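You operate a simulated robot arm through the tools that you are given. There is no shell and no other tool.

Carry out the task below with a simulated robot arm. There is one attempt and no reset: what you move stays moved.

## Task
Shut the clamp on the heel stand's purple shoe, tap its new heel tip home and open the clamp.
Fine: the mallet goes back on its stand.

Only the result counts: the job must be done as asked and must still hold three seconds after the hand-in. Knocking over, shifting, dropping, spilling or breaking anything else fails it.

## Robot
A 6-joint arm with a two-finger parallel gripper, fixed in place. Base frame: the origin is on the floor under the middle of its stand, x ahead of it, y to its left, z up; the work surface is at about z = 850. Lengths are in mm, angles in degrees, forces in N, time in s.
With the tool pointing down near the work surface it reaches from about 240 to 640 mm from the base axis. Its first joint turns from -66.0 to 66.0 degrees. Payload 2.7 kg.
The TCP is the grasp point between the finger pads, 23 mm short of the fingertips. In the tool frame z runs along the fingers and y along their closing line. The gripper opens to 94 mm. The fingers are 38 mm wide and 10 mm thick; the gripper's body (54 by 96 mm) begins 39 mm behind the TCP.
Orientation is that of the tool frame in the base frame, as a unit quaternion [w, x, y, z]. With the fingers straight down and closing along the base's y, the tool's x points along the base's -x, its y along +y and its z along -z.

## Interface
- The arm moves only by the tool drive_tool. Its argument "moves" is a list of rows, each an object (a shift or turn left out is 0, a gripper value left out holds the last) with "angular": the turn, a rotation vector about the tool's x, y, z in degrees, a list of three; "delta_pos": the shift along the tool's x, y, z in mm, a list of three; "hand": the gripper command, from -1 (fully open) to 1 (shut), values between in proportion. In form: [{"angular": [wx, wy, wz], "delta_pos": [x, y, z], "hand": hand}, ...]. A call has 1 to 20 rows; each row is the pose to reach, as a shift and turn from the pose commanded when the call began, along the tool's axes at that moment. Each row takes 0.2 s and may step no farther than 50 mm and 8.6 degrees from the row before; otherwise, or with a gripper value out of range, the whole call is refused. A pose out of reach is approached as far as the arm can. The call stops where the force on the tool passes 70 N (or 10 N more than at its start, if that is more) or the arm is blocked; 0.2 s more then pass. Each finger travels about 45 mm/s and halts on what it meets, pressing with about 39 N; the grip force reading is that of the motor and also rises with nothing between the fingers. The clock runs only during rows and for 0.2 s after the last one: add rows that repeat a pose to give the fingers time. It gives the time, the measured TCP pose, the force on the tool (base axes), the opening and the grip force at its end, in the units of the frame above (readings bear some noise), with the torque about the TCP (base axes, N m) and any sound that the robot's microphone picked up.
- Cameras (640 x 400 px; columns grow to the right, rows downward): "scene" is fixed at [66.1, -418, 1419.2]; the picture's right is [0.88, -0.48, 0.00], its down [-0.20, -0.37, -0.91] and it looks along [0.44, 0.80, -0.42] (base axes); focal length 301 px, centre (320, 200). "wrist" rides on the gripper at [86, 16, -74] in the tool frame; the picture's right is [-0.18, 0.98, 0.00], its down [-0.58, -0.11, -0.81] and it looks along [-0.79, -0.15, 0.59] (tool axes); focal length 243 px, centre (320, 200). There is no depth. A picture from a camera that has moved, and an enlarged one, comes with that camera's place and axes in the base frame and with its lens.
- grab_frame(camera): a new picture of that camera. No time passes.
- inspect(camera, box): a new picture of the part [left, top, right, bottom] of that camera's present view, enlarged. No time passes.
- job_done(): hands the job in; it is judged then, once.

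Places have to be worked out from the pictures, the camera data and where the tool is seen. Open the gripper and draw the arm clear of the work before you hand the job in, unless the task says otherwise.

The tools are called after "Request:" by a JSON object that holds its "op" and its "data". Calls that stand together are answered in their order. drive_tool: Moves the arm, as the interface text tells. Its arguments: {"type":"object","properties":{"moves":{"type":"array","items":{"type":"object","properties":{"angular":{"type":"array","items":{"type":"number"}},"delta_pos":{"type":"array","items":{"type":"number"}},"hand":{"type":"number"}}}}},"required":["moves"]} The other tools are called the same way: grab_frame (camera) takes a picture; inspect (camera, box) takes an enlarged picture of a part of a camera's view; job_done () hands the job in.

At the start:

```text
clock: 0.0
eef_pos: [284.9, 69.8, 1336.5]
tcp_rot: [0.0, 0.0, 1.0, 0.0]
wrist_force: [0.0, 0.4, -0.2]
moment: [-0.02, -0.02, -0.02]
gripper_width: 94.1
gripper_force: 0.0
```

scene: 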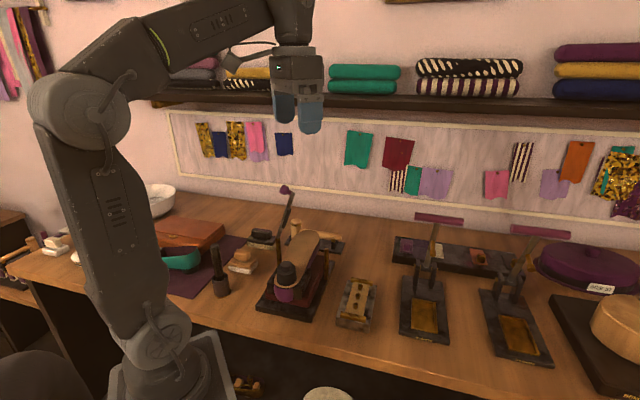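
wrist: 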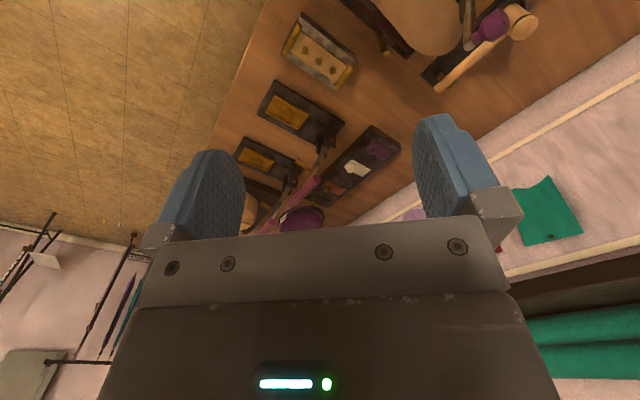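

I start by looking closely at the heel stand, the clamp and the mallet area in the scene camera.

Request:
{"op": "inspect", "data": {"camera": "scene", "box": [200, 170, 360, 330]}}

Request:
{"op": "inspect", "data": {"camera": "scene", "box": [380, 210, 560, 370]}}

Request:
{"op": "inspect", "data": {"camera": "wrist", "box": [220, 0, 560, 240]}}

```text
2.50 times, centred on (280, 250) of scene
camera zoom: at [66.1, -418.0, 1419.2], right [0.88, -0.48, 0.0], down [-0.2, -0.37, -0.91], along [0.44, 0.8, -0.42], focal length 752 px, centre (420, 75)
```

zoom: 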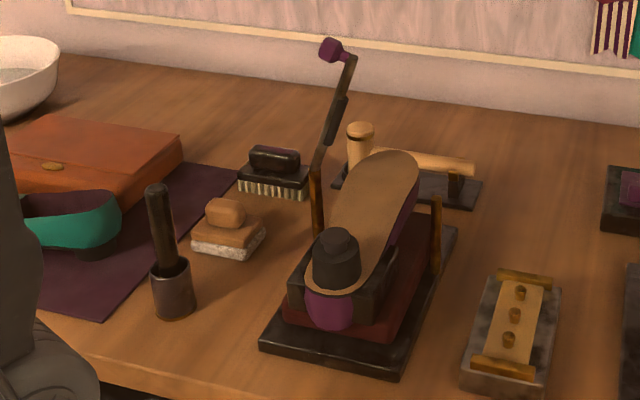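

```text
2.50 times, centred on (470, 290) of scene
camera zoom: at [66.1, -418.0, 1419.2], right [0.88, -0.48, 0.0], down [-0.2, -0.37, -0.91], along [0.44, 0.8, -0.42], focal length 752 px, centre (-55, -25)
```

zoom: 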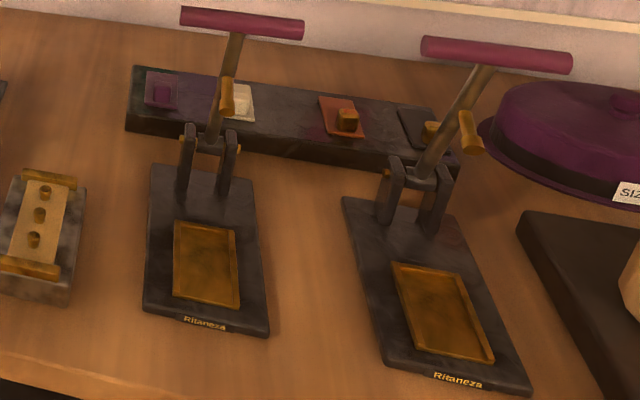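

```text
1.67 times, centred on (390, 120) of wrist
camera zoom: at [198.6, 86.2, 1411.0], right [0.18, 0.98, 0.0], down [0.58, -0.11, 0.81], along [0.79, -0.15, -0.59], focal length 404 px, centre (203, 333)
```

zoom: 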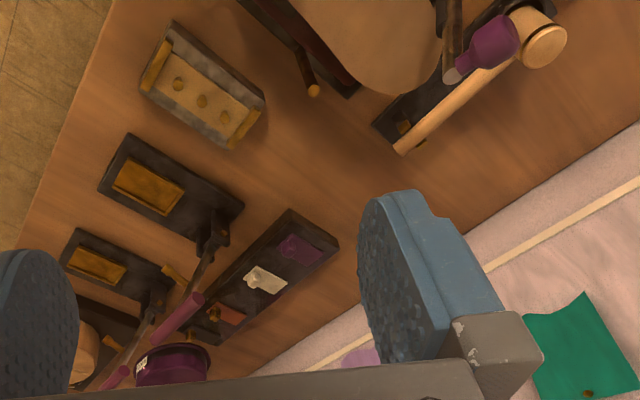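

The heel stand seems to be turned about 44° with the heel near (275,125), and the mallet lies on its rest behind it. I move the wrist camera to the right-hand side, looking along +y, to get a second viewpoint.

Request:
{"op": "drive_tool", "data": {"moves": [{"angular": [0, 0, -8], "delta_pos": [-1, -14, 11]}, {"angular": [0, 0, -16], "delta_pos": [-2, -28, 22]}, {"angular": [0, 0, -24], "delta_pos": [-3, -42, 33]}, {"angular": [0, 0, -32], "delta_pos": [-5, -56, 45]}, {"angular": [0, 0, -40], "delta_pos": [-6, -70, 56]}, {"angular": [0, 0, -48], "delta_pos": [-7, -85, 68]}, {"angular": [0, 0, -56], "delta_pos": [-8, -99, 79]}, {"angular": [0, 0, -64], "delta_pos": [-10, -113, 90]}, {"angular": [0, 0, -72], "delta_pos": [-12, -128, 102]}, {"angular": [0, 0, -80], "delta_pos": [-13, -142, 113]}, {"angular": [0, 0, -88], "delta_pos": [-14, -156, 125]}, {"angular": [0, 0, -90], "delta_pos": [-15, -170, 136]}]}}

Request:
{"op": "grab_frame", "data": {"camera": "wrist"}}

Request:
{"op": "grab_frame", "data": {"camera": "scene"}}

```text
clock: 2.6
eef_pos: [300.6, -98.7, 1201.7]
tcp_rot: [0.0, 0.708, -0.707, 0.0]
wrist_force: [0.2, 0.3, 0.0]
moment: [0.0, 0.03, 0.01]
gripper_width: 94.1
gripper_force: 0.0
```

```text
taken
camera wrist: at [283.7, -185.5, 1276.1], right [-0.98, 0.18, 0.0], down [0.11, 0.58, 0.81], along [0.15, 0.79, -0.59], focal length 243 px, centre (320, 200)
```

wrist: 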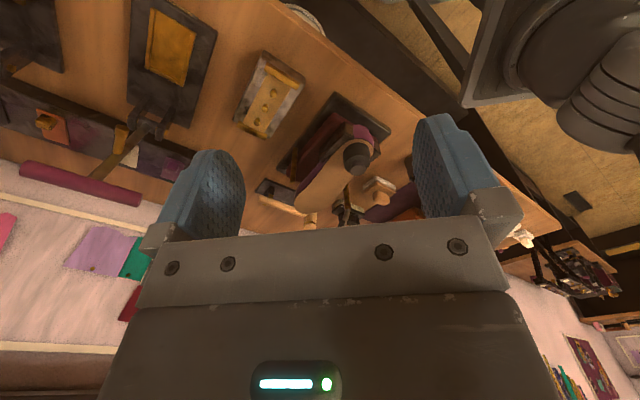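

```text
taken
```

scene: 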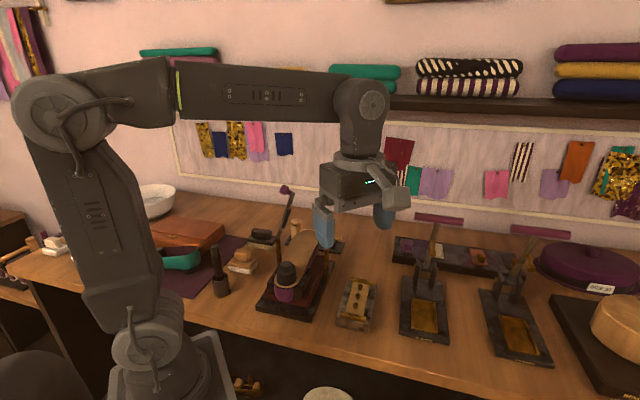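

The wrist view (upside down) shows the shoe from the near side. I zoom on it.

Request:
{"op": "inspect", "data": {"camera": "wrist", "box": [230, 70, 430, 240]}}

Request:
{"op": "inspect", "data": {"camera": "scene", "box": [240, 180, 350, 320]}}

```text
2.35 times, centred on (330, 155) of wrist
camera zoom: at [283.7, -185.5, 1276.1], right [-0.98, 0.18, 0.0], down [0.11, 0.58, 0.81], along [0.15, 0.79, -0.59], focal length 571 px, centre (296, 306)
```

zoom: 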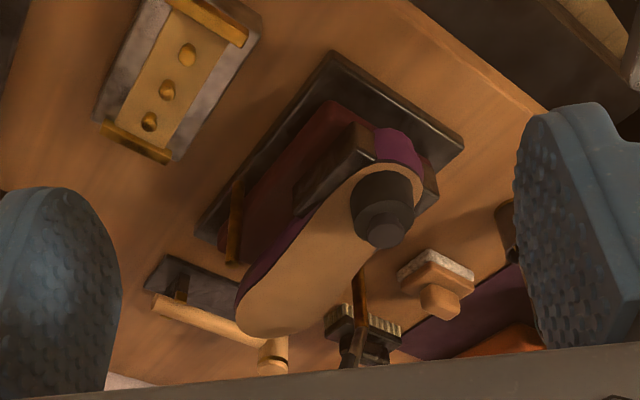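

```text
2.86 times, centred on (295, 250) of scene
camera zoom: at [66.1, -418.0, 1419.2], right [0.88, -0.48, 0.0], down [-0.2, -0.37, -0.91], along [0.44, 0.8, -0.42], focal length 859 px, centre (391, 57)
```

zoom: 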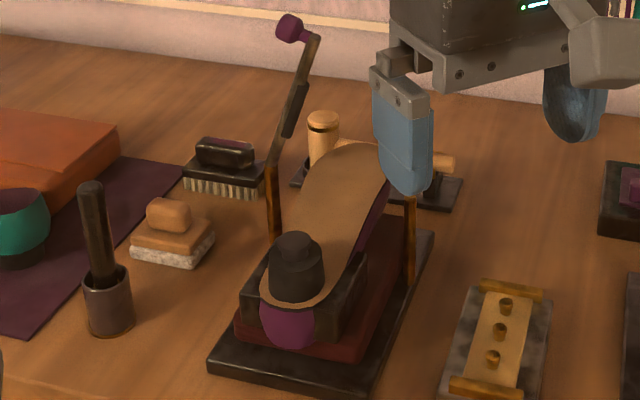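

Triangulating gives the tip top near (276,126,987), lever hinge near (308,258,979) with the lever leaning up over the shoe, and the mallet handle at z≈908. I move over for a closer look at the mallet and lever from the left side, staying high.

Request:
{"op": "drive_tool", "data": {"moves": [{"angular": [0, 0, 8], "delta_pos": [-34, -2, -20]}, {"angular": [0, 0, 16], "delta_pos": [-68, -4, -38]}, {"angular": [0, 0, 24], "delta_pos": [-102, -6, -38]}, {"angular": [0, 0, 32], "delta_pos": [-136, -8, -38]}, {"angular": [0, 0, 40], "delta_pos": [-170, -11, -38]}, {"angular": [0, 0, 48], "delta_pos": [-204, -13, -38]}, {"angular": [0, 0, 56], "delta_pos": [-238, -15, -38]}, {"angular": [0, 0, 64], "delta_pos": [-272, -17, -38]}, {"angular": [0, 0, 72], "delta_pos": [-306, -19, -38]}, {"angular": [0, 0, 80], "delta_pos": [-340, -22, -38]}, {"angular": [0, 0, 88], "delta_pos": [-374, -24, -38]}, {"angular": [0, 0, 90], "delta_pos": [-399, -26, -38]}]}}

Request:
{"op": "grab_frame", "data": {"camera": "wrist"}}

Request:
{"op": "grab_frame", "data": {"camera": "scene"}}

```text
clock: 5.2
eef_pos: [324.3, 297.2, 1237.0]
tcp_rot: [-0.001, 0.0, 1.0, 0.0]
wrist_force: [-0.3, 0.0, -0.6]
moment: [0.0, 0.02, -0.01]
gripper_width: 93.9
gripper_force: 0.0
```

```text
taken
camera wrist: at [238.6, 314.4, 1313.1], right [0.19, 0.98, 0.0], down [0.58, -0.11, 0.81], along [0.79, -0.15, -0.59], focal length 243 px, centre (320, 200)
```

wrist: 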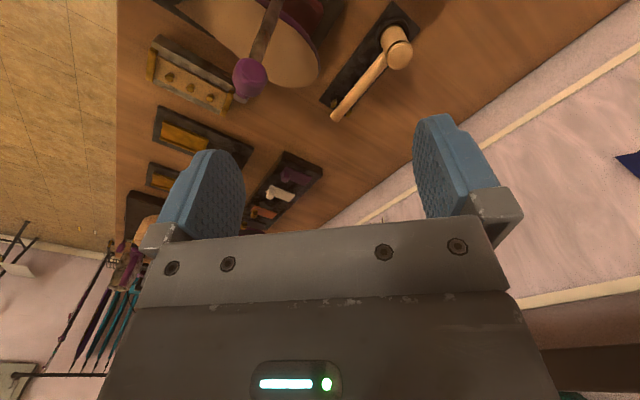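

```text
taken
```

scene: 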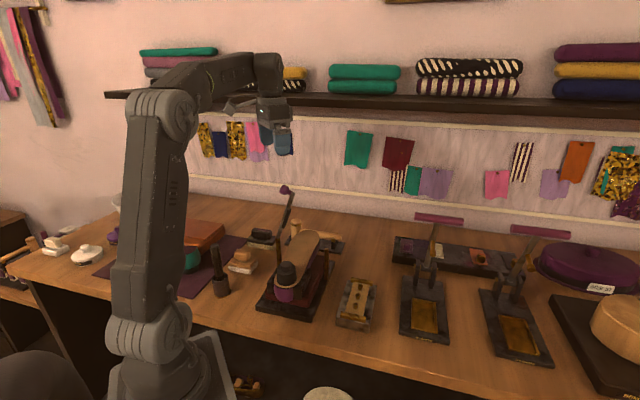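

Request:
{"op": "inspect", "data": {"camera": "wrist", "box": [200, 0, 440, 150]}}

Request:
{"op": "inspect", "data": {"camera": "scene", "box": [260, 170, 360, 260]}}

Request:
{"op": "inspect", "data": {"camera": "scene", "box": [0, 220, 240, 370]}}

```text
2.67 times, centred on (320, 75) of wrist
camera zoom: at [238.6, 314.4, 1313.1], right [0.19, 0.98, 0.0], down [0.58, -0.11, 0.81], along [0.79, -0.15, -0.59], focal length 647 px, centre (320, 533)
```

zoom: 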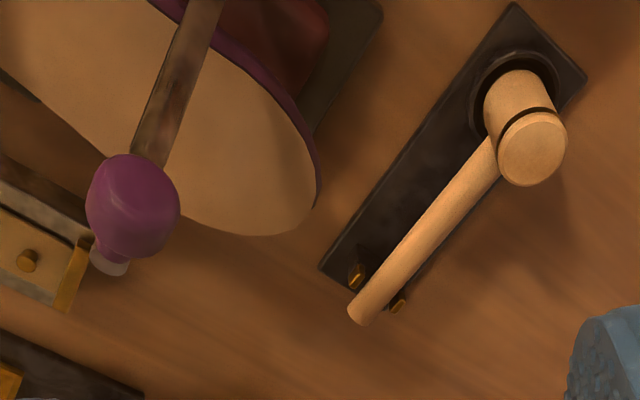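

```text
4.44 times, centred on (310, 215) of scene
camera zoom: at [66.1, -418.0, 1419.2], right [0.88, -0.48, 0.0], down [-0.2, -0.37, -0.91], along [0.44, 0.8, -0.42], focal length 1336 px, centre (364, 133)
```

zoom: 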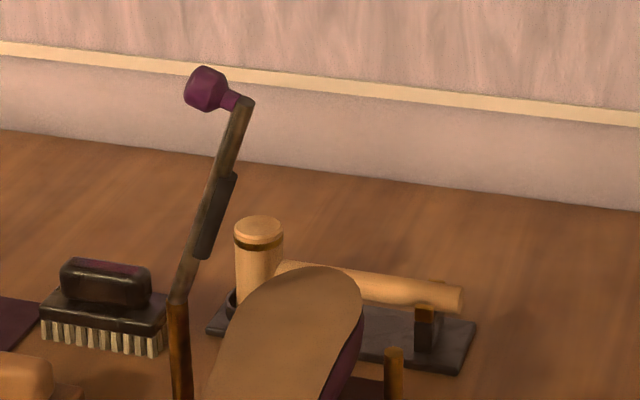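

```text
2.67 times, centred on (120, 295) of scene
camera zoom: at [66.1, -418.0, 1419.2], right [0.88, -0.48, 0.0], down [-0.2, -0.37, -0.91], along [0.44, 0.8, -0.42], focal length 802 px, centre (853, -53)
```

zoom: 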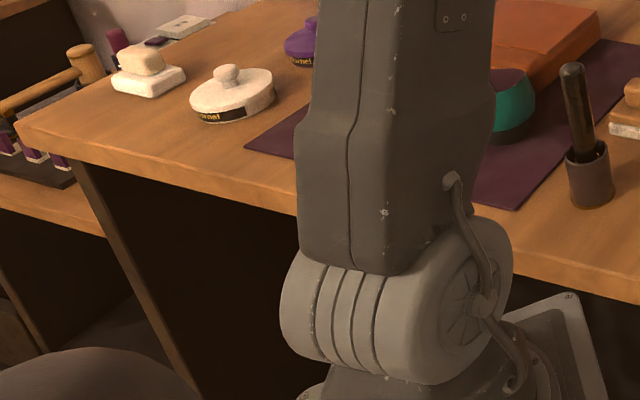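

The lever knob triangulates to about (326,241,1121), pivoting about a hinge near (306,260,977) in the vertical plane along (0.707,-0.707). I turn the gripper 45° so it closes along the hinge axis, and hover over the knob.

Request:
{"op": "drive_tool", "data": {"moves": [{"angular": [0, 0, 7.5], "delta_pos": [0, -9, 0]}, {"angular": [0, 0, 15], "delta_pos": [0, -18, 0]}, {"angular": [0, 0, 22.5], "delta_pos": [-1, -27, 0]}, {"angular": [0, 0, 30], "delta_pos": [-1, -36, 10]}, {"angular": [0, 0, 37.5], "delta_pos": [-1, -46, 20]}, {"angular": [0, 0, 45], "delta_pos": [-1.3, -56.4, 30]}, {"angular": [0, 0, 45], "delta_pos": [-1.3, -56.4, 37]}]}}

Request:
{"op": "grab_frame", "data": {"camera": "wrist"}}

Request:
{"op": "inspect", "data": {"camera": "scene", "box": [220, 90, 380, 250]}}

```text
clock: 6.8
eef_pos: [327.1, 242.8, 1201.0]
tcp_rot: [0.0, 0.384, 0.923, 0.0]
wrist_force: [0.4, -0.1, 0.7]
moment: [0.02, -0.02, -0.04]
gripper_width: 94.1
gripper_force: 0.0
```

```text
taken
camera wrist: at [277.6, 314.9, 1276.0], right [0.83, 0.56, 0.0], down [0.33, -0.49, 0.81], along [0.45, -0.67, -0.59], focal length 243 px, centre (320, 200)
```

wrist: 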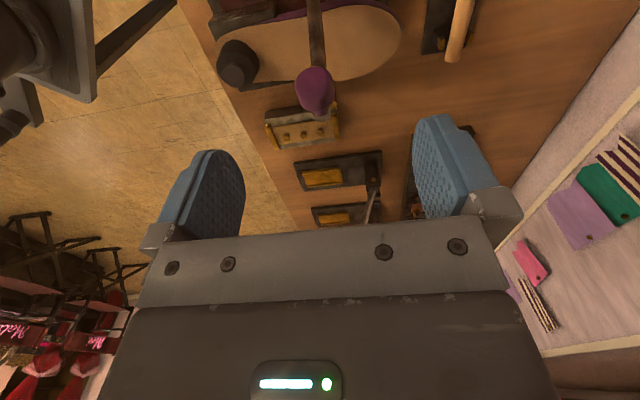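

```text
2.50 times, centred on (300, 170) of scene
camera zoom: at [66.1, -418.0, 1419.2], right [0.88, -0.48, 0.0], down [-0.2, -0.37, -0.91], along [0.44, 0.8, -0.42], focal length 752 px, centre (370, 275)
```

zoom: 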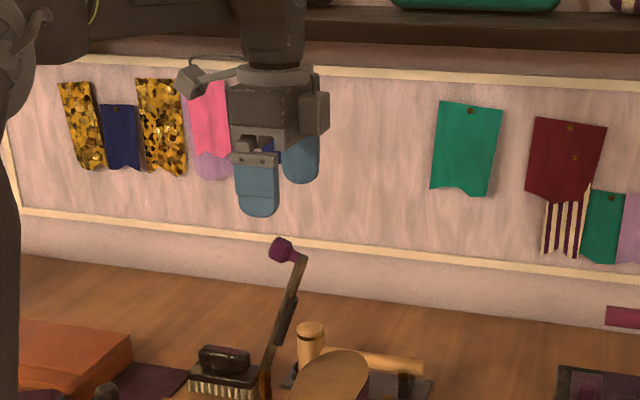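

The knob lies right under the gripper (about 2 mm off). I descend with the fingers open to straddle it.

Request:
{"op": "drive_tool", "data": {"moves": [{"delta_pos": [-0.3, -2.6, 15]}, {"delta_pos": [-0.3, -2.6, 30]}, {"delta_pos": [-0.3, -2.6, 45]}, {"delta_pos": [-0.3, -2.6, 60]}, {"delta_pos": [-0.3, -2.6, 72]}, {"delta_pos": [-0.3, -2.6, 79]}, {"delta_pos": [-0.3, -2.6, 79]}]}}

Request:
{"op": "inspect", "data": {"camera": "wrist", "box": [140, 0, 520, 240]}}

Request:
{"op": "inspect", "data": {"camera": "scene", "box": [220, 130, 380, 290]}}

```text
clock: 8.4
eef_pos: [327.0, 240.7, 1122.4]
tcp_rot: [0.0, 0.383, 0.924, -0.001]
wrist_force: [1.0, -0.2, 0.2]
moment: [-0.01, 0.0, 0.0]
gripper_width: 94.0
gripper_force: 0.1
```

```text
1.67 times, centred on (330, 120) of wrist
camera zoom: at [276.8, 313.1, 1197.4], right [0.82, 0.57, 0.0], down [0.33, -0.49, 0.81], along [0.46, -0.67, -0.59], focal length 404 px, centre (303, 333)
```

zoom: 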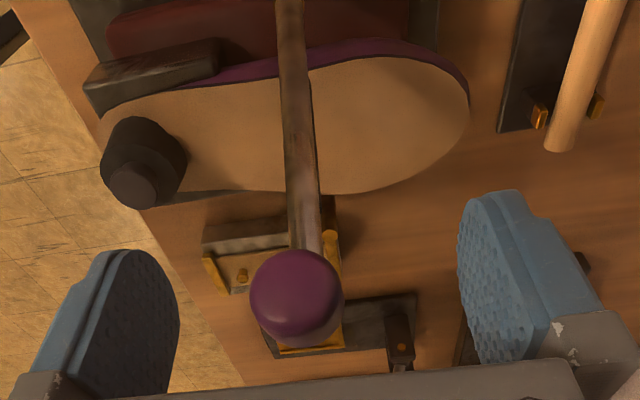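

```text
2.50 times, centred on (300, 210) of scene
camera zoom: at [66.1, -418.0, 1419.2], right [0.88, -0.48, 0.0], down [-0.2, -0.37, -0.91], along [0.44, 0.8, -0.42], focal length 752 px, centre (370, 175)
```

zoom: 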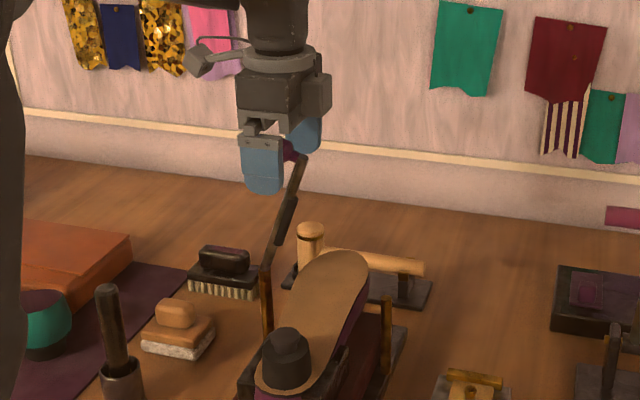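

The knob is between the fingers, roughly 2 mm off centre. I shift a little along the closing line and close on it.

Request:
{"op": "drive_tool", "data": {"moves": [{"delta_pos": [0, -1.8, 0], "hand": -1}, {"delta_pos": [0, -1.8, 0], "hand": 0.2}, {"delta_pos": [0, -1.8, 0], "hand": 0.2}, {"delta_pos": [0, -1.8, 0], "hand": 0.2}, {"delta_pos": [0, -1.8, 0], "hand": 1}, {"delta_pos": [0, -1.8, 0], "hand": 1}, {"delta_pos": [0, -1.8, 0], "hand": 1}, {"delta_pos": [0, -1.8, 0], "hand": 1}]}}

Request:
{"op": "inspect", "data": {"camera": "wrist", "box": [140, 0, 520, 240]}}

```text
clock: 10.2
eef_pos: [326.7, 238.8, 1121.9]
tcp_rot: [0.0, 0.382, 0.924, 0.002]
wrist_force: [14.2, 13.1, -3.1]
moment: [-0.03, -0.1, 0.03]
gripper_width: 23.5
gripper_force: 45.3
```

```text
1.67 times, centred on (330, 120) of wrist
camera zoom: at [276.0, 312.5, 1197.4], right [0.82, 0.57, 0.0], down [0.33, -0.49, 0.81], along [0.46, -0.66, -0.59], focal length 404 px, centre (303, 333)
```

zoom: 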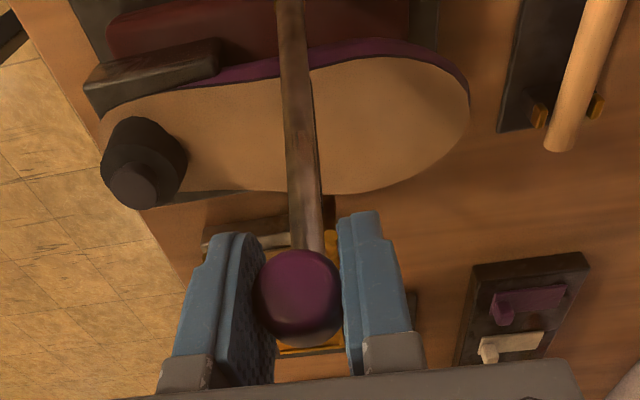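

The knob is gripped (23.5 mm). There is a small side load along the closing line, so I ease 1.5 mm that way and try the first 15° of the arc.

Request:
{"op": "drive_tool", "data": {"moves": [{"delta_pos": [0, 1.5, 0]}, {"delta_pos": [-6.3, 1.5, 1.4]}, {"delta_pos": [-12.5, 1.5, 3]}, {"delta_pos": [-18.7, 1.5, 5]}, {"delta_pos": [-24.7, 1.5, 7.1]}, {"delta_pos": [-24.7, 1.5, 7.1]}]}}

Request:
{"op": "inspect", "data": {"camera": "wrist", "box": [140, 0, 520, 240]}}

Request:
{"op": "inspect", "data": {"camera": "scene", "box": [220, 130, 380, 290]}}

```text
clock: 11.6
eef_pos: [342.4, 222.6, 1113.9]
tcp_rot: [0.0, 0.383, 0.924, 0.0]
wrist_force: [-5.7, 6.0, 4.0]
moment: [0.92, 0.88, 0.0]
gripper_width: 23.8
gripper_force: 45.0
```

```text
1.67 times, centred on (330, 120) of wrist
camera zoom: at [293.3, 295.7, 1189.6], right [0.83, 0.56, 0.0], down [0.33, -0.49, 0.81], along [0.46, -0.67, -0.59], focal length 404 px, centre (303, 333)
```

zoom: 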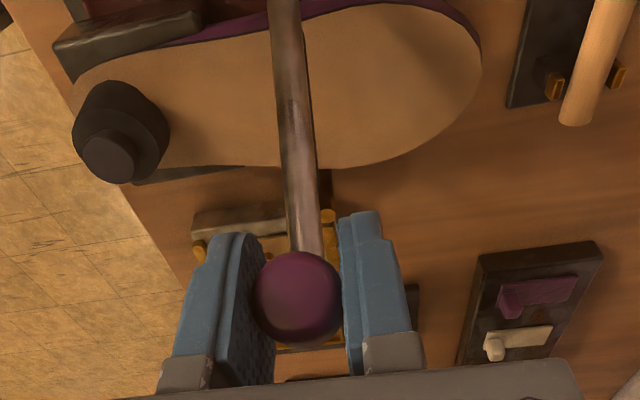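

```text
2.50 times, centred on (300, 210) of scene
camera zoom: at [65.9, -417.9, 1419.2], right [0.88, -0.48, 0.0], down [-0.2, -0.37, -0.91], along [0.44, 0.8, -0.42], focal length 752 px, centre (370, 175)
```

zoom: 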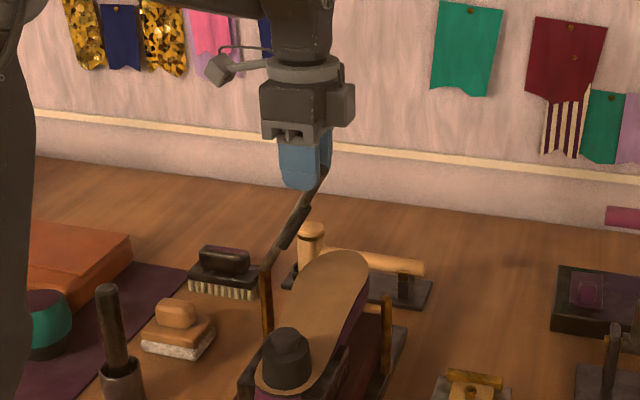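

The lever follows the arc nicely with low forces (the knob swivels in the pads). I continue the arc down to about 34°.

Request:
{"op": "drive_tool", "data": {"moves": [{"delta_pos": [-5.9, 0, 2.4]}, {"delta_pos": [-11.7, 0, 5.1]}, {"delta_pos": [-17.4, 0, 8.0]}, {"delta_pos": [-23, 0, 11.2]}, {"delta_pos": [-28.4, 0, 14.6]}, {"delta_pos": [-33.7, 0, 18.3]}, {"delta_pos": [-38.8, 0, 22.2]}, {"delta_pos": [-43.7, 0, 26.3]}, {"delta_pos": [-48.5, 0, 30.6]}, {"delta_pos": [-53, 0, 35.1]}, {"delta_pos": [-57.4, 0, 39.8]}, {"delta_pos": [-61.5, 0, 44.7]}, {"delta_pos": [-65.5, 0, 49.8]}, {"delta_pos": [-69.2, 0, 55.0]}]}}

Request:
{"op": "inspect", "data": {"camera": "wrist", "box": [140, 0, 520, 240]}}

Request:
{"op": "inspect", "data": {"camera": "scene", "box": [220, 150, 380, 310]}}

```text
clock: 14.6
eef_pos: [392.3, 173.1, 1059.2]
tcp_rot: [0.001, 0.382, 0.924, 0.0]
wrist_force: [-6.8, -4.3, 8.7]
moment: [0.95, 0.95, 0.0]
gripper_width: 24.0
gripper_force: 44.8
```

```text
1.67 times, centred on (330, 120) of wrist
camera zoom: at [342.8, 246.0, 1135.3], right [0.82, 0.57, 0.0], down [0.33, -0.49, 0.81], along [0.46, -0.66, -0.59], focal length 404 px, centre (303, 333)
```

zoom: 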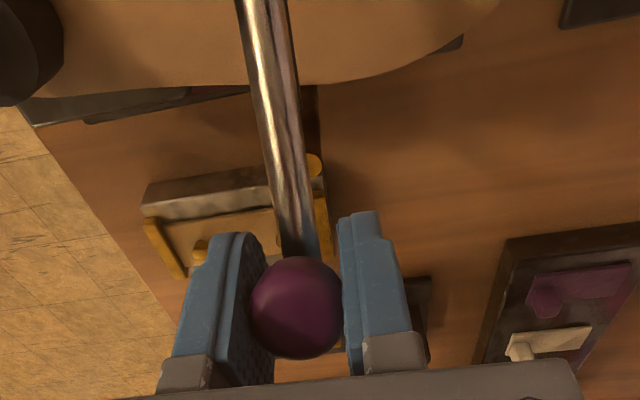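

```text
2.50 times, centred on (300, 230) of scene
camera zoom: at [65.8, -418.2, 1419.1], right [0.88, -0.48, 0.0], down [-0.2, -0.37, -0.91], along [0.44, 0.8, -0.42], focal length 752 px, centre (370, 125)
```

zoom: 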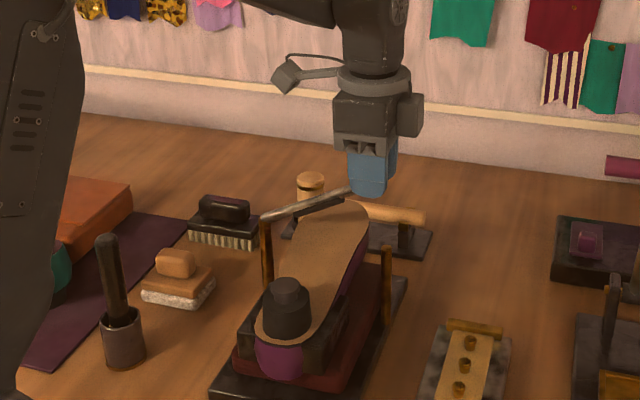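

Forces stay small. I continue to around 12° and check before the final press.

Request:
{"op": "drive_tool", "data": {"moves": [{"delta_pos": [-3.4, 0, 5.4]}, {"delta_pos": [-6.7, 0, 10.9]}, {"delta_pos": [-9.7, 0, 16.6]}, {"delta_pos": [-12.4, 0, 22.4]}, {"delta_pos": [-14.9, 0, 28.3]}, {"delta_pos": [-17.1, 0, 34.3]}, {"delta_pos": [-19, 0, 40.5]}, {"delta_pos": [-20.7, 0, 46.6]}, {"delta_pos": [-22.2, 0, 52.9]}]}}

Request:
{"op": "inspect", "data": {"camera": "wrist", "box": [140, 0, 520, 240]}}

Request:
{"op": "inspect", "data": {"camera": "scene", "box": [240, 190, 360, 310]}}

```text
clock: 16.6
eef_pos: [407.6, 157.6, 1006.7]
tcp_rot: [0.0, 0.382, 0.924, 0.0]
wrist_force: [4.4, -8.1, 10.3]
moment: [0.97, 0.96, 0.0]
gripper_width: 23.8
gripper_force: 44.9
```

```text
1.67 times, centred on (330, 120) of wrist
camera zoom: at [358.3, 230.6, 1081.9], right [0.83, 0.56, 0.0], down [0.33, -0.49, 0.81], along [0.46, -0.67, -0.59], focal length 404 px, centre (303, 333)
```

zoom: 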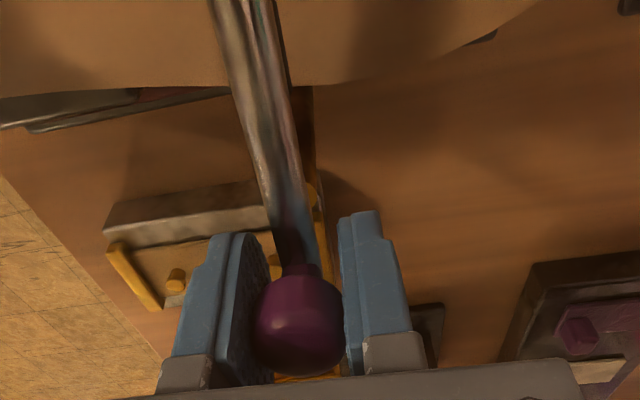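

```text
3.33 times, centred on (300, 250) of scene
camera zoom: at [66.1, -418.4, 1419.1], right [0.88, -0.48, 0.0], down [-0.2, -0.37, -0.91], along [0.44, 0.8, -0.42], focal length 1002 px, centre (387, 33)
```

zoom: 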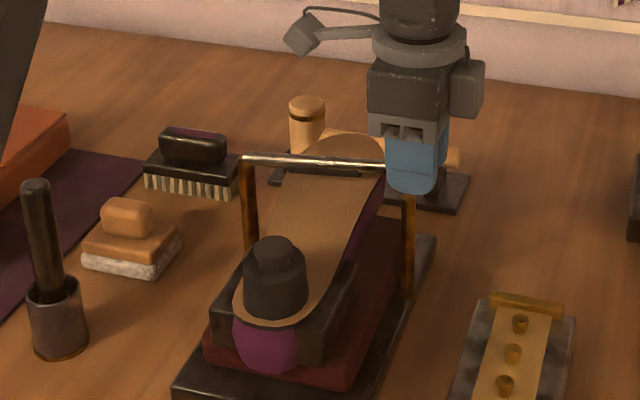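

The bar is almost level. I press down in small increments, watching force and sound.

Request:
{"op": "drive_tool", "data": {"moves": [{"delta_pos": [-0.6, 0, 3.1]}, {"delta_pos": [-1.1, 0, 6.3]}, {"delta_pos": [-1.1, 0, 6.3]}]}}

Request:
{"op": "inspect", "data": {"camera": "scene", "box": [240, 190, 360, 310]}}

```text
clock: 17.4
eef_pos: [409.5, 158.1, 1000.6]
tcp_rot: [0.0, 0.383, 0.924, 0.0]
wrist_force: [8.7, -12.5, 10.1]
moment: [0.93, 0.82, 0.0]
gripper_width: 24.3
gripper_force: 45.5
```

```text
3.33 times, centred on (300, 250) of scene
camera zoom: at [66.2, -418.5, 1419.0], right [0.88, -0.48, 0.0], down [-0.2, -0.37, -0.91], along [0.44, 0.8, -0.42], focal length 1002 px, centre (387, 33)
```

zoom: 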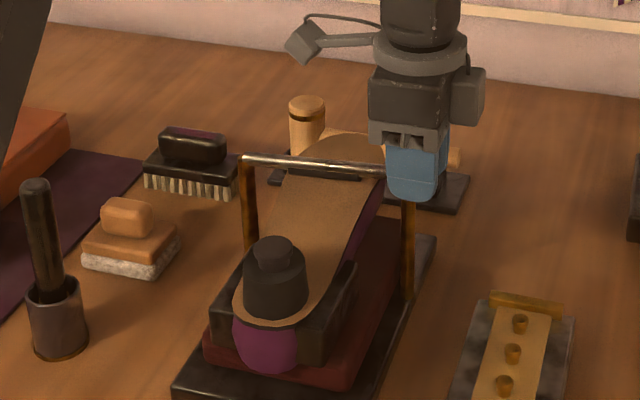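

Still light force (about 10 N up), bar very close to level. I keep pressing a few more millimetres.

Request:
{"op": "drive_tool", "data": {"moves": [{"delta_pos": [-0.3, 0, 2]}, {"delta_pos": [-0.6, 0, 4]}, {"delta_pos": [-0.8, 0, 6]}, {"delta_pos": [-0.8, 0, 6]}]}}

Request:
{"op": "inspect", "data": {"camera": "scene", "box": [240, 190, 360, 310]}}

Request:
{"op": "inspect", "data": {"camera": "wrist", "box": [140, 0, 520, 240]}}

```text
clock: 18.4
eef_pos: [408.2, 157.7, 994.8]
tcp_rot: [0.0, 0.383, 0.924, 0.001]
wrist_force: [10.1, -10.7, 9.8]
moment: [0.87, 0.84, 0.0]
gripper_width: 24.0
gripper_force: 44.7
```

```text
3.33 times, centred on (300, 250) of scene
camera zoom: at [66.3, -418.4, 1419.0], right [0.88, -0.48, 0.0], down [-0.2, -0.37, -0.91], along [0.44, 0.8, -0.42], focal length 1002 px, centre (387, 33)
```

zoom: 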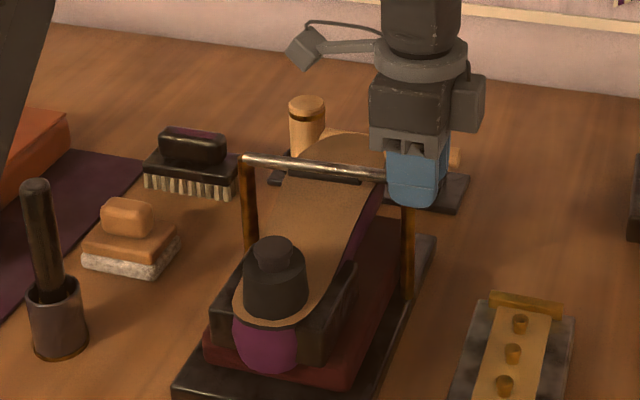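

```text
1.67 times, centred on (330, 120) of wrist
camera zoom: at [359.2, 229.6, 1070.2], right [0.82, 0.57, 0.0], down [0.33, -0.49, 0.81], along [0.46, -0.66, -0.59], focal length 404 px, centre (303, 333)
```

zoom: 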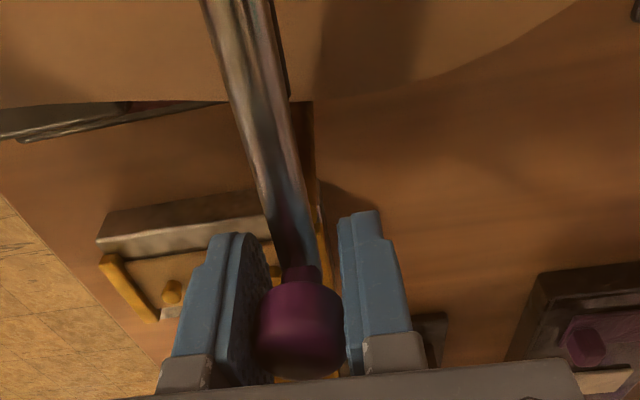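

Force has not risen yet, so the bar has not seated. I go on another few millimetres.

Request:
{"op": "drive_tool", "data": {"moves": [{"delta_pos": [0, 0, 1.5]}, {"delta_pos": [0, 0, 3]}, {"delta_pos": [0, 0, 4.5]}, {"delta_pos": [0, 0, 6]}, {"delta_pos": [0, 0, 6]}]}}

Request:
{"op": "inspect", "data": {"camera": "scene", "box": [270, 200, 350, 280]}}

```text
clock: 19.6
eef_pos: [409.1, 157.0, 989.2]
tcp_rot: [0.001, 0.382, 0.924, 0.001]
wrist_force: [6.1, -9.3, 24.6]
moment: [0.83, 0.79, -0.01]
gripper_width: 24.1
gripper_force: 44.6
```

```text
5.00 times, centred on (310, 240) of scene
camera zoom: at [66.0, -418.5, 1419.0], right [0.88, -0.48, 0.0], down [-0.2, -0.37, -0.91], along [0.44, 0.8, -0.42], focal length 1504 px, centre (370, 0)
```

zoom: 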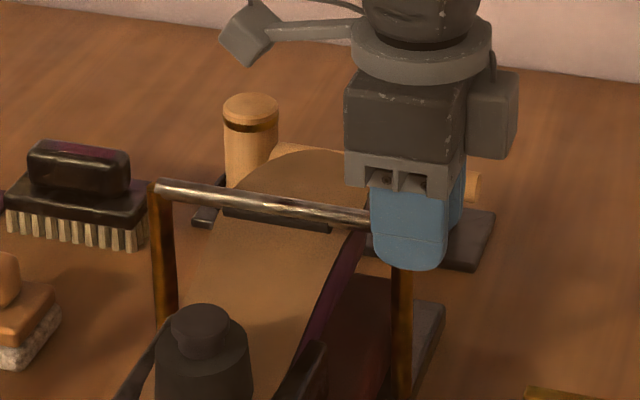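

Force is up to about 25 N: it is contacting. I press a little further for the latch.

Request:
{"op": "drive_tool", "data": {"moves": [{"delta_pos": [0, 0, 1]}, {"delta_pos": [0, 0, 2]}, {"delta_pos": [0, 0, 3]}, {"delta_pos": [0, 0, 3]}]}}

Request:
{"op": "inspect", "data": {"camera": "scene", "box": [270, 200, 350, 280]}}

Request:
{"op": "inspect", "data": {"camera": "wrist", "box": [140, 0, 520, 240]}}

```text
clock: 20.6
eef_pos: [409.2, 156.0, 987.9]
tcp_rot: [0.002, 0.381, 0.924, 0.002]
wrist_force: [-8.2, -7.2, 40.1]
moment: [0.18, 0.15, 0.03]
gripper_width: 24.0
gripper_force: 44.6
```

```text
5.00 times, centred on (310, 240) of scene
camera zoom: at [65.4, -418.4, 1419.1], right [0.88, -0.48, 0.0], down [-0.2, -0.37, -0.91], along [0.44, 0.8, -0.42], focal length 1504 px, centre (370, 0)
```

zoom: 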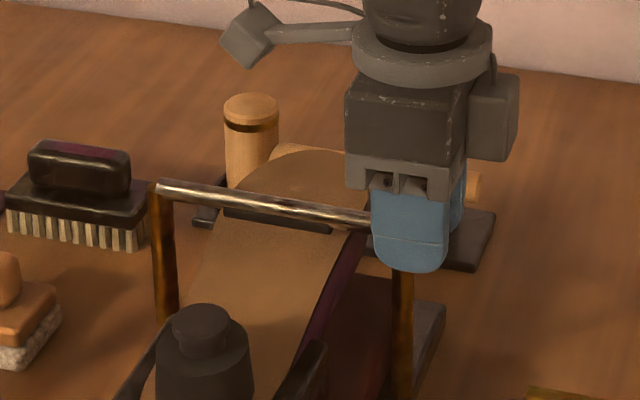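

```text
1.67 times, centred on (330, 120) of wrist
camera zoom: at [359.1, 229.3, 1063.3], right [0.82, 0.57, 0.01], down [0.33, -0.49, 0.81], along [0.46, -0.66, -0.59], focal length 404 px, centre (303, 333)
```

zoom: 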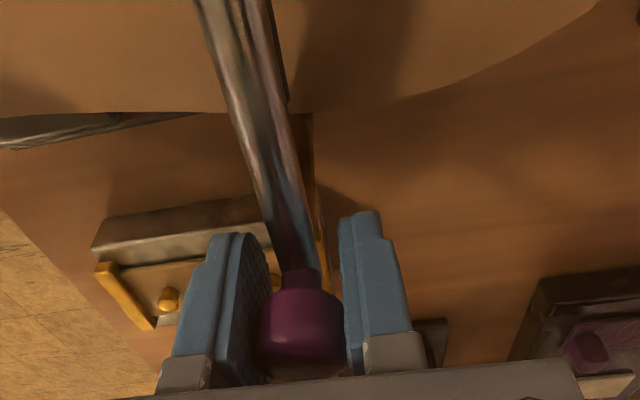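

Now 40 N and nearly stopped. I press a little more to make sure it is fully shut.

Request:
{"op": "drive_tool", "data": {"moves": [{"delta_pos": [0, 0, 1]}, {"delta_pos": [0, 0, 2]}, {"delta_pos": [0, 0, 3]}]}}

Request:
{"op": "inspect", "data": {"camera": "scene", "box": [270, 200, 350, 280]}}

```text
clock: 21.4
eef_pos: [409.7, 156.3, 984.9]
tcp_rot: [0.002, 0.383, 0.924, 0.003]
wrist_force: [-10.6, -5.1, 41.0]
moment: [0.05, 0.01, 0.0]
gripper_width: 24.4
gripper_force: 45.1
```

```text
5.00 times, centred on (310, 240) of scene
camera zoom: at [65.3, -418.4, 1419.1], right [0.88, -0.48, 0.0], down [-0.2, -0.37, -0.91], along [0.44, 0.8, -0.42], focal length 1504 px, centre (370, 0)
```

zoom: 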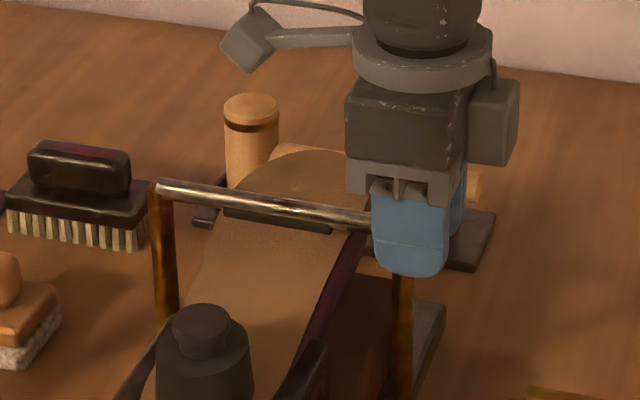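

The pads now slip on the knob while the bar stays level (both ends at z≈977), so it appears seated. I release, rise and look.

Request:
{"op": "drive_tool", "data": {"moves": [{"delta_pos": [0, 0, -3], "hand": -0.2}, {"delta_pos": [0, 0, -3], "hand": -0.2}, {"delta_pos": [0, 0, -3], "hand": -0.2}, {"delta_pos": [0, 0, -20], "hand": -0.2}, {"delta_pos": [0, 0, -40], "hand": -0.2}, {"delta_pos": [0, 0, -60], "hand": -0.2}, {"delta_pos": [0, 0, -80], "hand": -0.2}]}}

Request:
{"op": "inspect", "data": {"camera": "scene", "box": [250, 190, 350, 290]}}

Request:
{"op": "grab_frame", "data": {"camera": "wrist"}}

```text
clock: 23.0
eef_pos: [410.0, 156.2, 1062.9]
tcp_rot: [0.0, 0.383, 0.924, 0.0]
wrist_force: [0.2, -0.5, 0.3]
moment: [0.0, -0.01, 0.01]
gripper_width: 56.2
gripper_force: 0.1
```

```text
4.00 times, centred on (300, 240) of scene
camera zoom: at [66.1, -418.0, 1419.2], right [0.88, -0.48, 0.0], down [-0.2, -0.37, -0.91], along [0.44, 0.8, -0.42], focal length 1203 px, centre (400, 40)
```

zoom: 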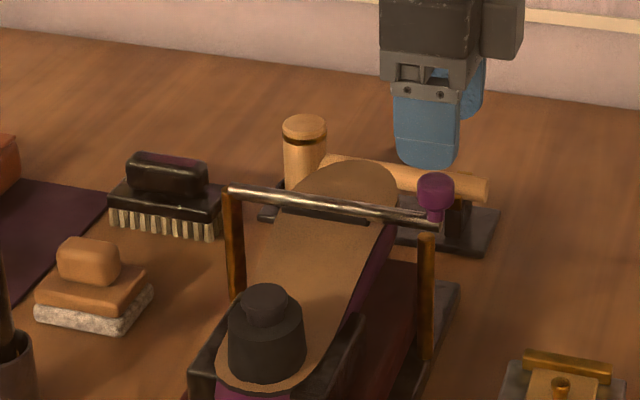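

```text
taken
camera wrist: at [360.2, 230.0, 1138.3], right [0.82, 0.57, 0.0], down [0.33, -0.49, 0.81], along [0.46, -0.67, -0.59], focal length 243 px, centre (320, 200)
```

wrist: 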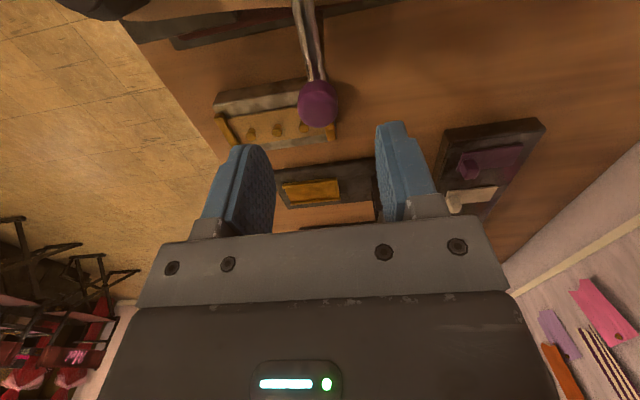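

The lever stays down on its own with the bar over the right post. I zoom in to verify that there is no gap.

Request:
{"op": "inspect", "data": {"camera": "scene", "box": [295, 220, 335, 260]}}

Request:
{"op": "inspect", "data": {"camera": "wrist", "box": [260, 0, 380, 130]}}

```text
10.00 times, centred on (315, 240) of scene
camera zoom: at [66.1, -418.0, 1419.2], right [0.88, -0.48, 0.0], down [-0.2, -0.37, -0.91], along [0.44, 0.8, -0.42], focal length 3007 px, centre (370, -200)
```

zoom: 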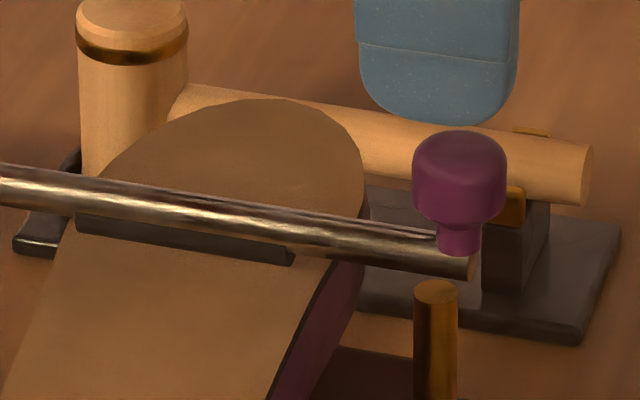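

```text
3.08 times, centred on (320, 65) of wrist
camera zoom: at [360.2, 230.0, 1138.3], right [0.82, 0.57, 0.0], down [0.33, -0.49, 0.81], along [0.46, -0.67, -0.59], focal length 746 px, centre (320, 615)
```

zoom: 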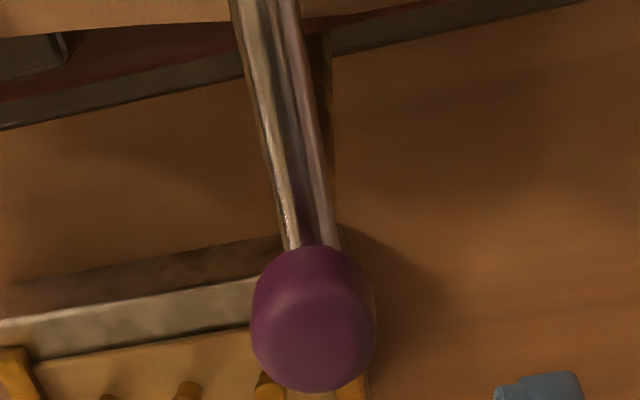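

The pad is on the sole and the bar reads level (977 at both ends), with a small gap above the post. To be sure it is at its stop, I shut the fingers and press the knob from above.

Request:
{"op": "drive_tool", "data": {"moves": [{"delta_pos": [0, 0, 0], "hand": 1}, {"delta_pos": [0, 0, 0], "hand": 1}, {"delta_pos": [0, 0, 0], "hand": 1}, {"delta_pos": [0, 0, 8], "hand": 1}, {"delta_pos": [0, 0, 16]}, {"delta_pos": [0, 0, 20]}, {"delta_pos": [0, 0, 22]}, {"delta_pos": [0, 0, 24]}, {"delta_pos": [0, 0, 26]}, {"delta_pos": [0, 0, 28]}, {"delta_pos": [0, 0, 30]}, {"delta_pos": [0, 0, 32]}]}}

Request:
{"op": "inspect", "data": {"camera": "scene", "box": [275, 210, 335, 260]}}

```text
clock: 25.6
eef_pos: [409.8, 155.3, 1033.4]
tcp_rot: [0.002, 0.383, 0.924, 0.002]
wrist_force: [-8.3, -0.2, 31.7]
moment: [0.02, 0.28, -0.18]
gripper_width: 0.1
gripper_force: 39.3
```

```text
8.00 times, centred on (305, 235) of scene
camera zoom: at [65.5, -418.2, 1419.2], right [0.88, -0.48, 0.0], down [-0.2, -0.37, -0.91], along [0.44, 0.8, -0.42], focal length 2406 px, centre (440, -80)
```

zoom: 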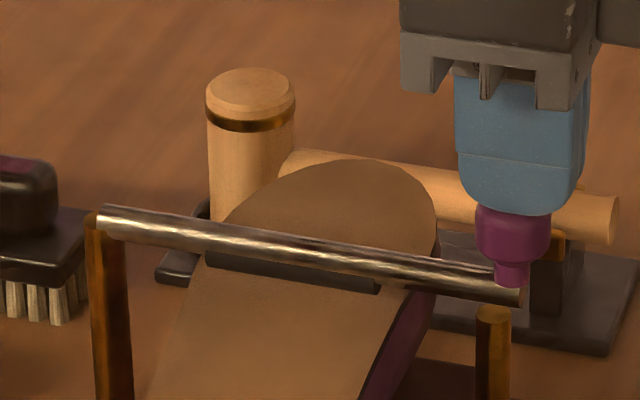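

Contact at about 32 N with the bar unmoved. I press to about 60 N once and then come up.

Request:
{"op": "drive_tool", "data": {"moves": [{"delta_pos": [0, 0, 1.5]}, {"delta_pos": [0, 0, 2.5]}, {"delta_pos": [0, 0, 2.5]}]}}

Request:
{"op": "inspect", "data": {"camera": "scene", "box": [275, 210, 335, 260]}}

```text
clock: 26.4
eef_pos: [409.9, 156.7, 1033.2]
tcp_rot: [0.002, 0.383, 0.924, 0.003]
wrist_force: [-17.0, -5.0, 50.3]
moment: [-0.01, 0.5, -0.13]
gripper_width: 0.0
gripper_force: 39.5
```

```text
8.00 times, centred on (305, 235) of scene
camera zoom: at [64.9, -418.4, 1419.1], right [0.88, -0.48, 0.0], down [-0.2, -0.37, -0.91], along [0.44, 0.8, -0.42], focal length 2406 px, centre (440, -80)
```

zoom: 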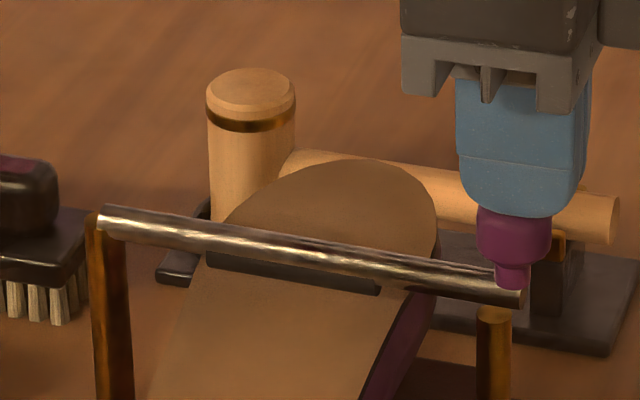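

The bar does not budge under 50 N: the clamp is shut. I now rise and move over the mallet handle, opening the fingers on the way.

Request:
{"op": "drive_tool", "data": {"moves": [{"delta_pos": [0, 0, -20]}, {"delta_pos": [0, 0, -40]}, {"delta_pos": [0, 0, -60]}, {"delta_pos": [0, 0, -80], "hand": -0.3}, {"delta_pos": [15, 26, -80]}, {"delta_pos": [31, 52, -80]}, {"delta_pos": [46, 79, -80]}, {"delta_pos": [62, 105, -80]}, {"delta_pos": [77, 131, -80]}, {"delta_pos": [93, 157, -80]}, {"delta_pos": [108, 183.6, -80]}, {"delta_pos": [108, 183.6, -80]}]}}

Request:
{"op": "grab_frame", "data": {"camera": "wrist"}}

Request:
{"op": "inspect", "data": {"camera": "scene", "box": [250, 170, 370, 280]}}

```text
clock: 29.0
eef_pos: [463.9, 361.6, 1110.7]
tcp_rot: [0.001, 0.382, 0.924, 0.001]
wrist_force: [-0.4, -0.4, -0.4]
moment: [0.01, 0.01, 0.01]
gripper_width: 61.3
gripper_force: 0.1
```

```text
taken
camera wrist: at [414.2, 435.8, 1184.3], right [0.82, 0.57, 0.0], down [0.33, -0.49, 0.81], along [0.46, -0.67, -0.59], focal length 243 px, centre (320, 200)
```

wrist: 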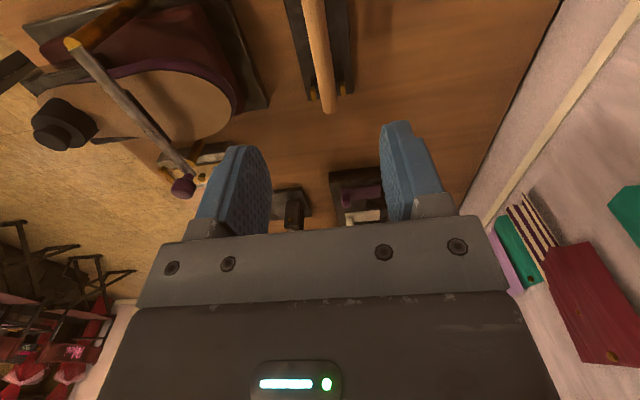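

```text
3.64 times, centred on (310, 225) of scene
camera zoom: at [66.1, -418.0, 1419.2], right [0.88, -0.48, 0.0], down [-0.2, -0.37, -0.91], along [0.44, 0.8, -0.42], focal length 1094 px, centre (356, 109)
```

zoom: 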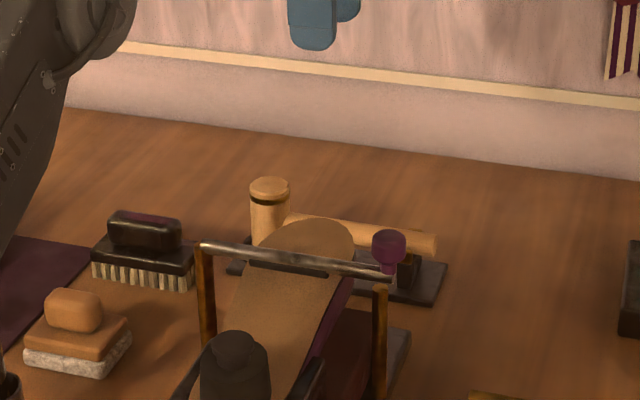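

The handle runs under the gripper, about 1 mm off the closing centre. I descend to about 60 mm above the handle and look again.

Request:
{"op": "drive_tool", "data": {"moves": [{"delta_pos": [1, -0.9, 25]}, {"delta_pos": [1, -0.9, 50]}, {"delta_pos": [1, -0.9, 75]}, {"delta_pos": [1, -0.9, 100]}, {"delta_pos": [1, -0.9, 125]}, {"delta_pos": [1, -0.9, 145]}, {"delta_pos": [1, -0.9, 155]}, {"delta_pos": [1, -0.9, 155]}]}}

Request:
{"op": "grab_frame", "data": {"camera": "wrist"}}

Request:
{"op": "inspect", "data": {"camera": "scene", "box": [250, 170, 370, 280]}}

```text
clock: 30.8
eef_pos: [461.4, 362.0, 953.2]
tcp_rot: [0.0, 0.383, 0.924, 0.0]
wrist_force: [0.1, -0.2, 0.8]
moment: [0.02, 0.01, 0.02]
gripper_width: 61.2
gripper_force: 0.0
```

```text
taken
camera wrist: at [411.6, 434.7, 1028.2], right [0.82, 0.57, 0.0], down [0.33, -0.49, 0.81], along [0.46, -0.67, -0.59], focal length 243 px, centre (320, 200)
```

wrist: 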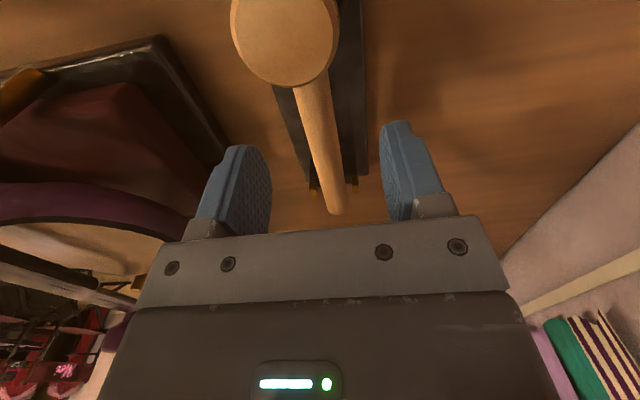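

```text
3.64 times, centred on (310, 225) of scene
camera zoom: at [66.1, -418.0, 1419.2], right [0.88, -0.48, 0.0], down [-0.2, -0.37, -0.91], along [0.44, 0.8, -0.42], focal length 1094 px, centre (356, 109)
```

zoom: 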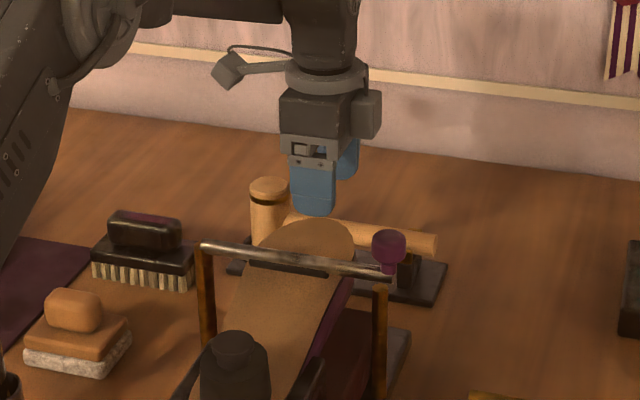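

The mallet's head (radius ~19) and handle are clear; the handle centreline appears 2–3 mm toward the shoe from my closing centre. I zoom to check the fit and fork before descending.

Request:
{"op": "inspect", "data": {"camera": "wrist", "box": [200, 60, 440, 240]}}

```text
2.22 times, centred on (320, 150) of wrist
camera zoom: at [411.6, 434.7, 1028.2], right [0.82, 0.57, 0.0], down [0.33, -0.49, 0.81], along [0.46, -0.67, -0.59], focal length 539 px, centre (320, 311)
```

zoom: 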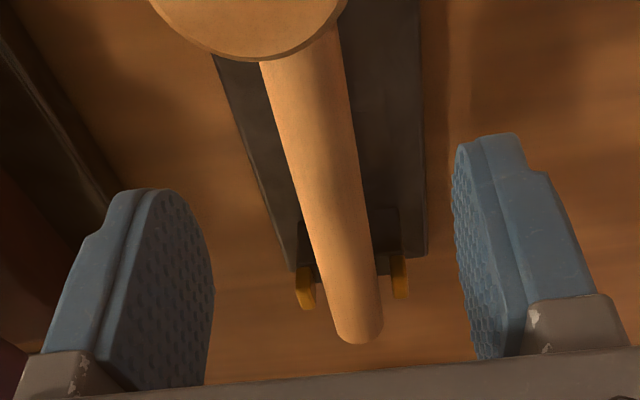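

Shift about 2.6 mm to centre on the handle, descend to its axis height (z≈893) and close.

Request:
{"op": "drive_tool", "data": {"moves": [{"delta_pos": [0, -2.6, 12]}, {"delta_pos": [0, -2.6, 24]}, {"delta_pos": [0, -2.6, 36]}, {"delta_pos": [0, -2.6, 46]}, {"delta_pos": [0, -2.6, 54]}, {"delta_pos": [0, -2.6, 60]}, {"delta_pos": [0, -2.6, 60]}]}}

Request:
{"op": "inspect", "data": {"camera": "wrist", "box": [160, 0, 480, 240]}}

Request:
{"op": "inspect", "data": {"camera": "scene", "box": [260, 180, 350, 260]}}

```text
clock: 32.4
eef_pos: [459.9, 359.8, 893.6]
tcp_rot: [-0.001, 0.383, 0.924, 0.0]
wrist_force: [0.1, -1.0, -0.1]
moment: [-0.01, 0.01, -0.01]
gripper_width: 61.2
gripper_force: 0.0
```

```text
1.67 times, centred on (320, 120) of wrist
camera zoom: at [409.0, 433.8, 968.8], right [0.82, 0.57, 0.0], down [0.33, -0.49, 0.81], along [0.46, -0.67, -0.59], focal length 404 px, centre (320, 333)
```

zoom: 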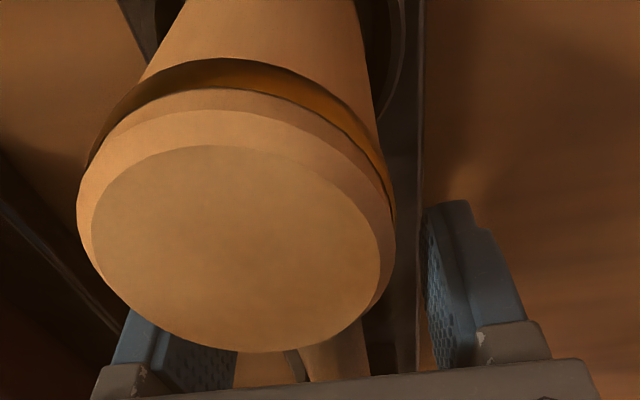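

```text
5.00 times, centred on (305, 220) of scene
camera zoom: at [66.1, -418.0, 1419.2], right [0.88, -0.48, 0.0], down [-0.2, -0.37, -0.91], along [0.44, 0.8, -0.42], focal length 1504 px, centre (395, 100)
```

zoom: 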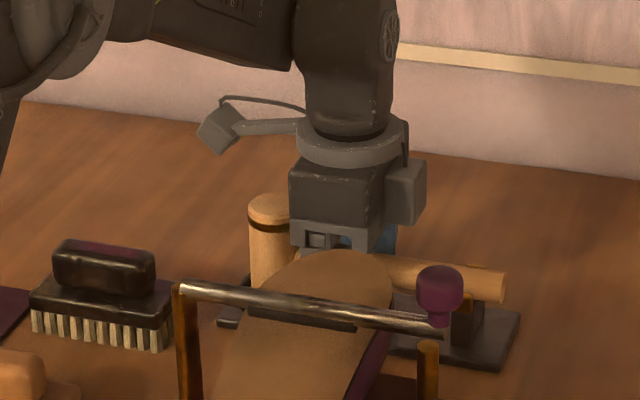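

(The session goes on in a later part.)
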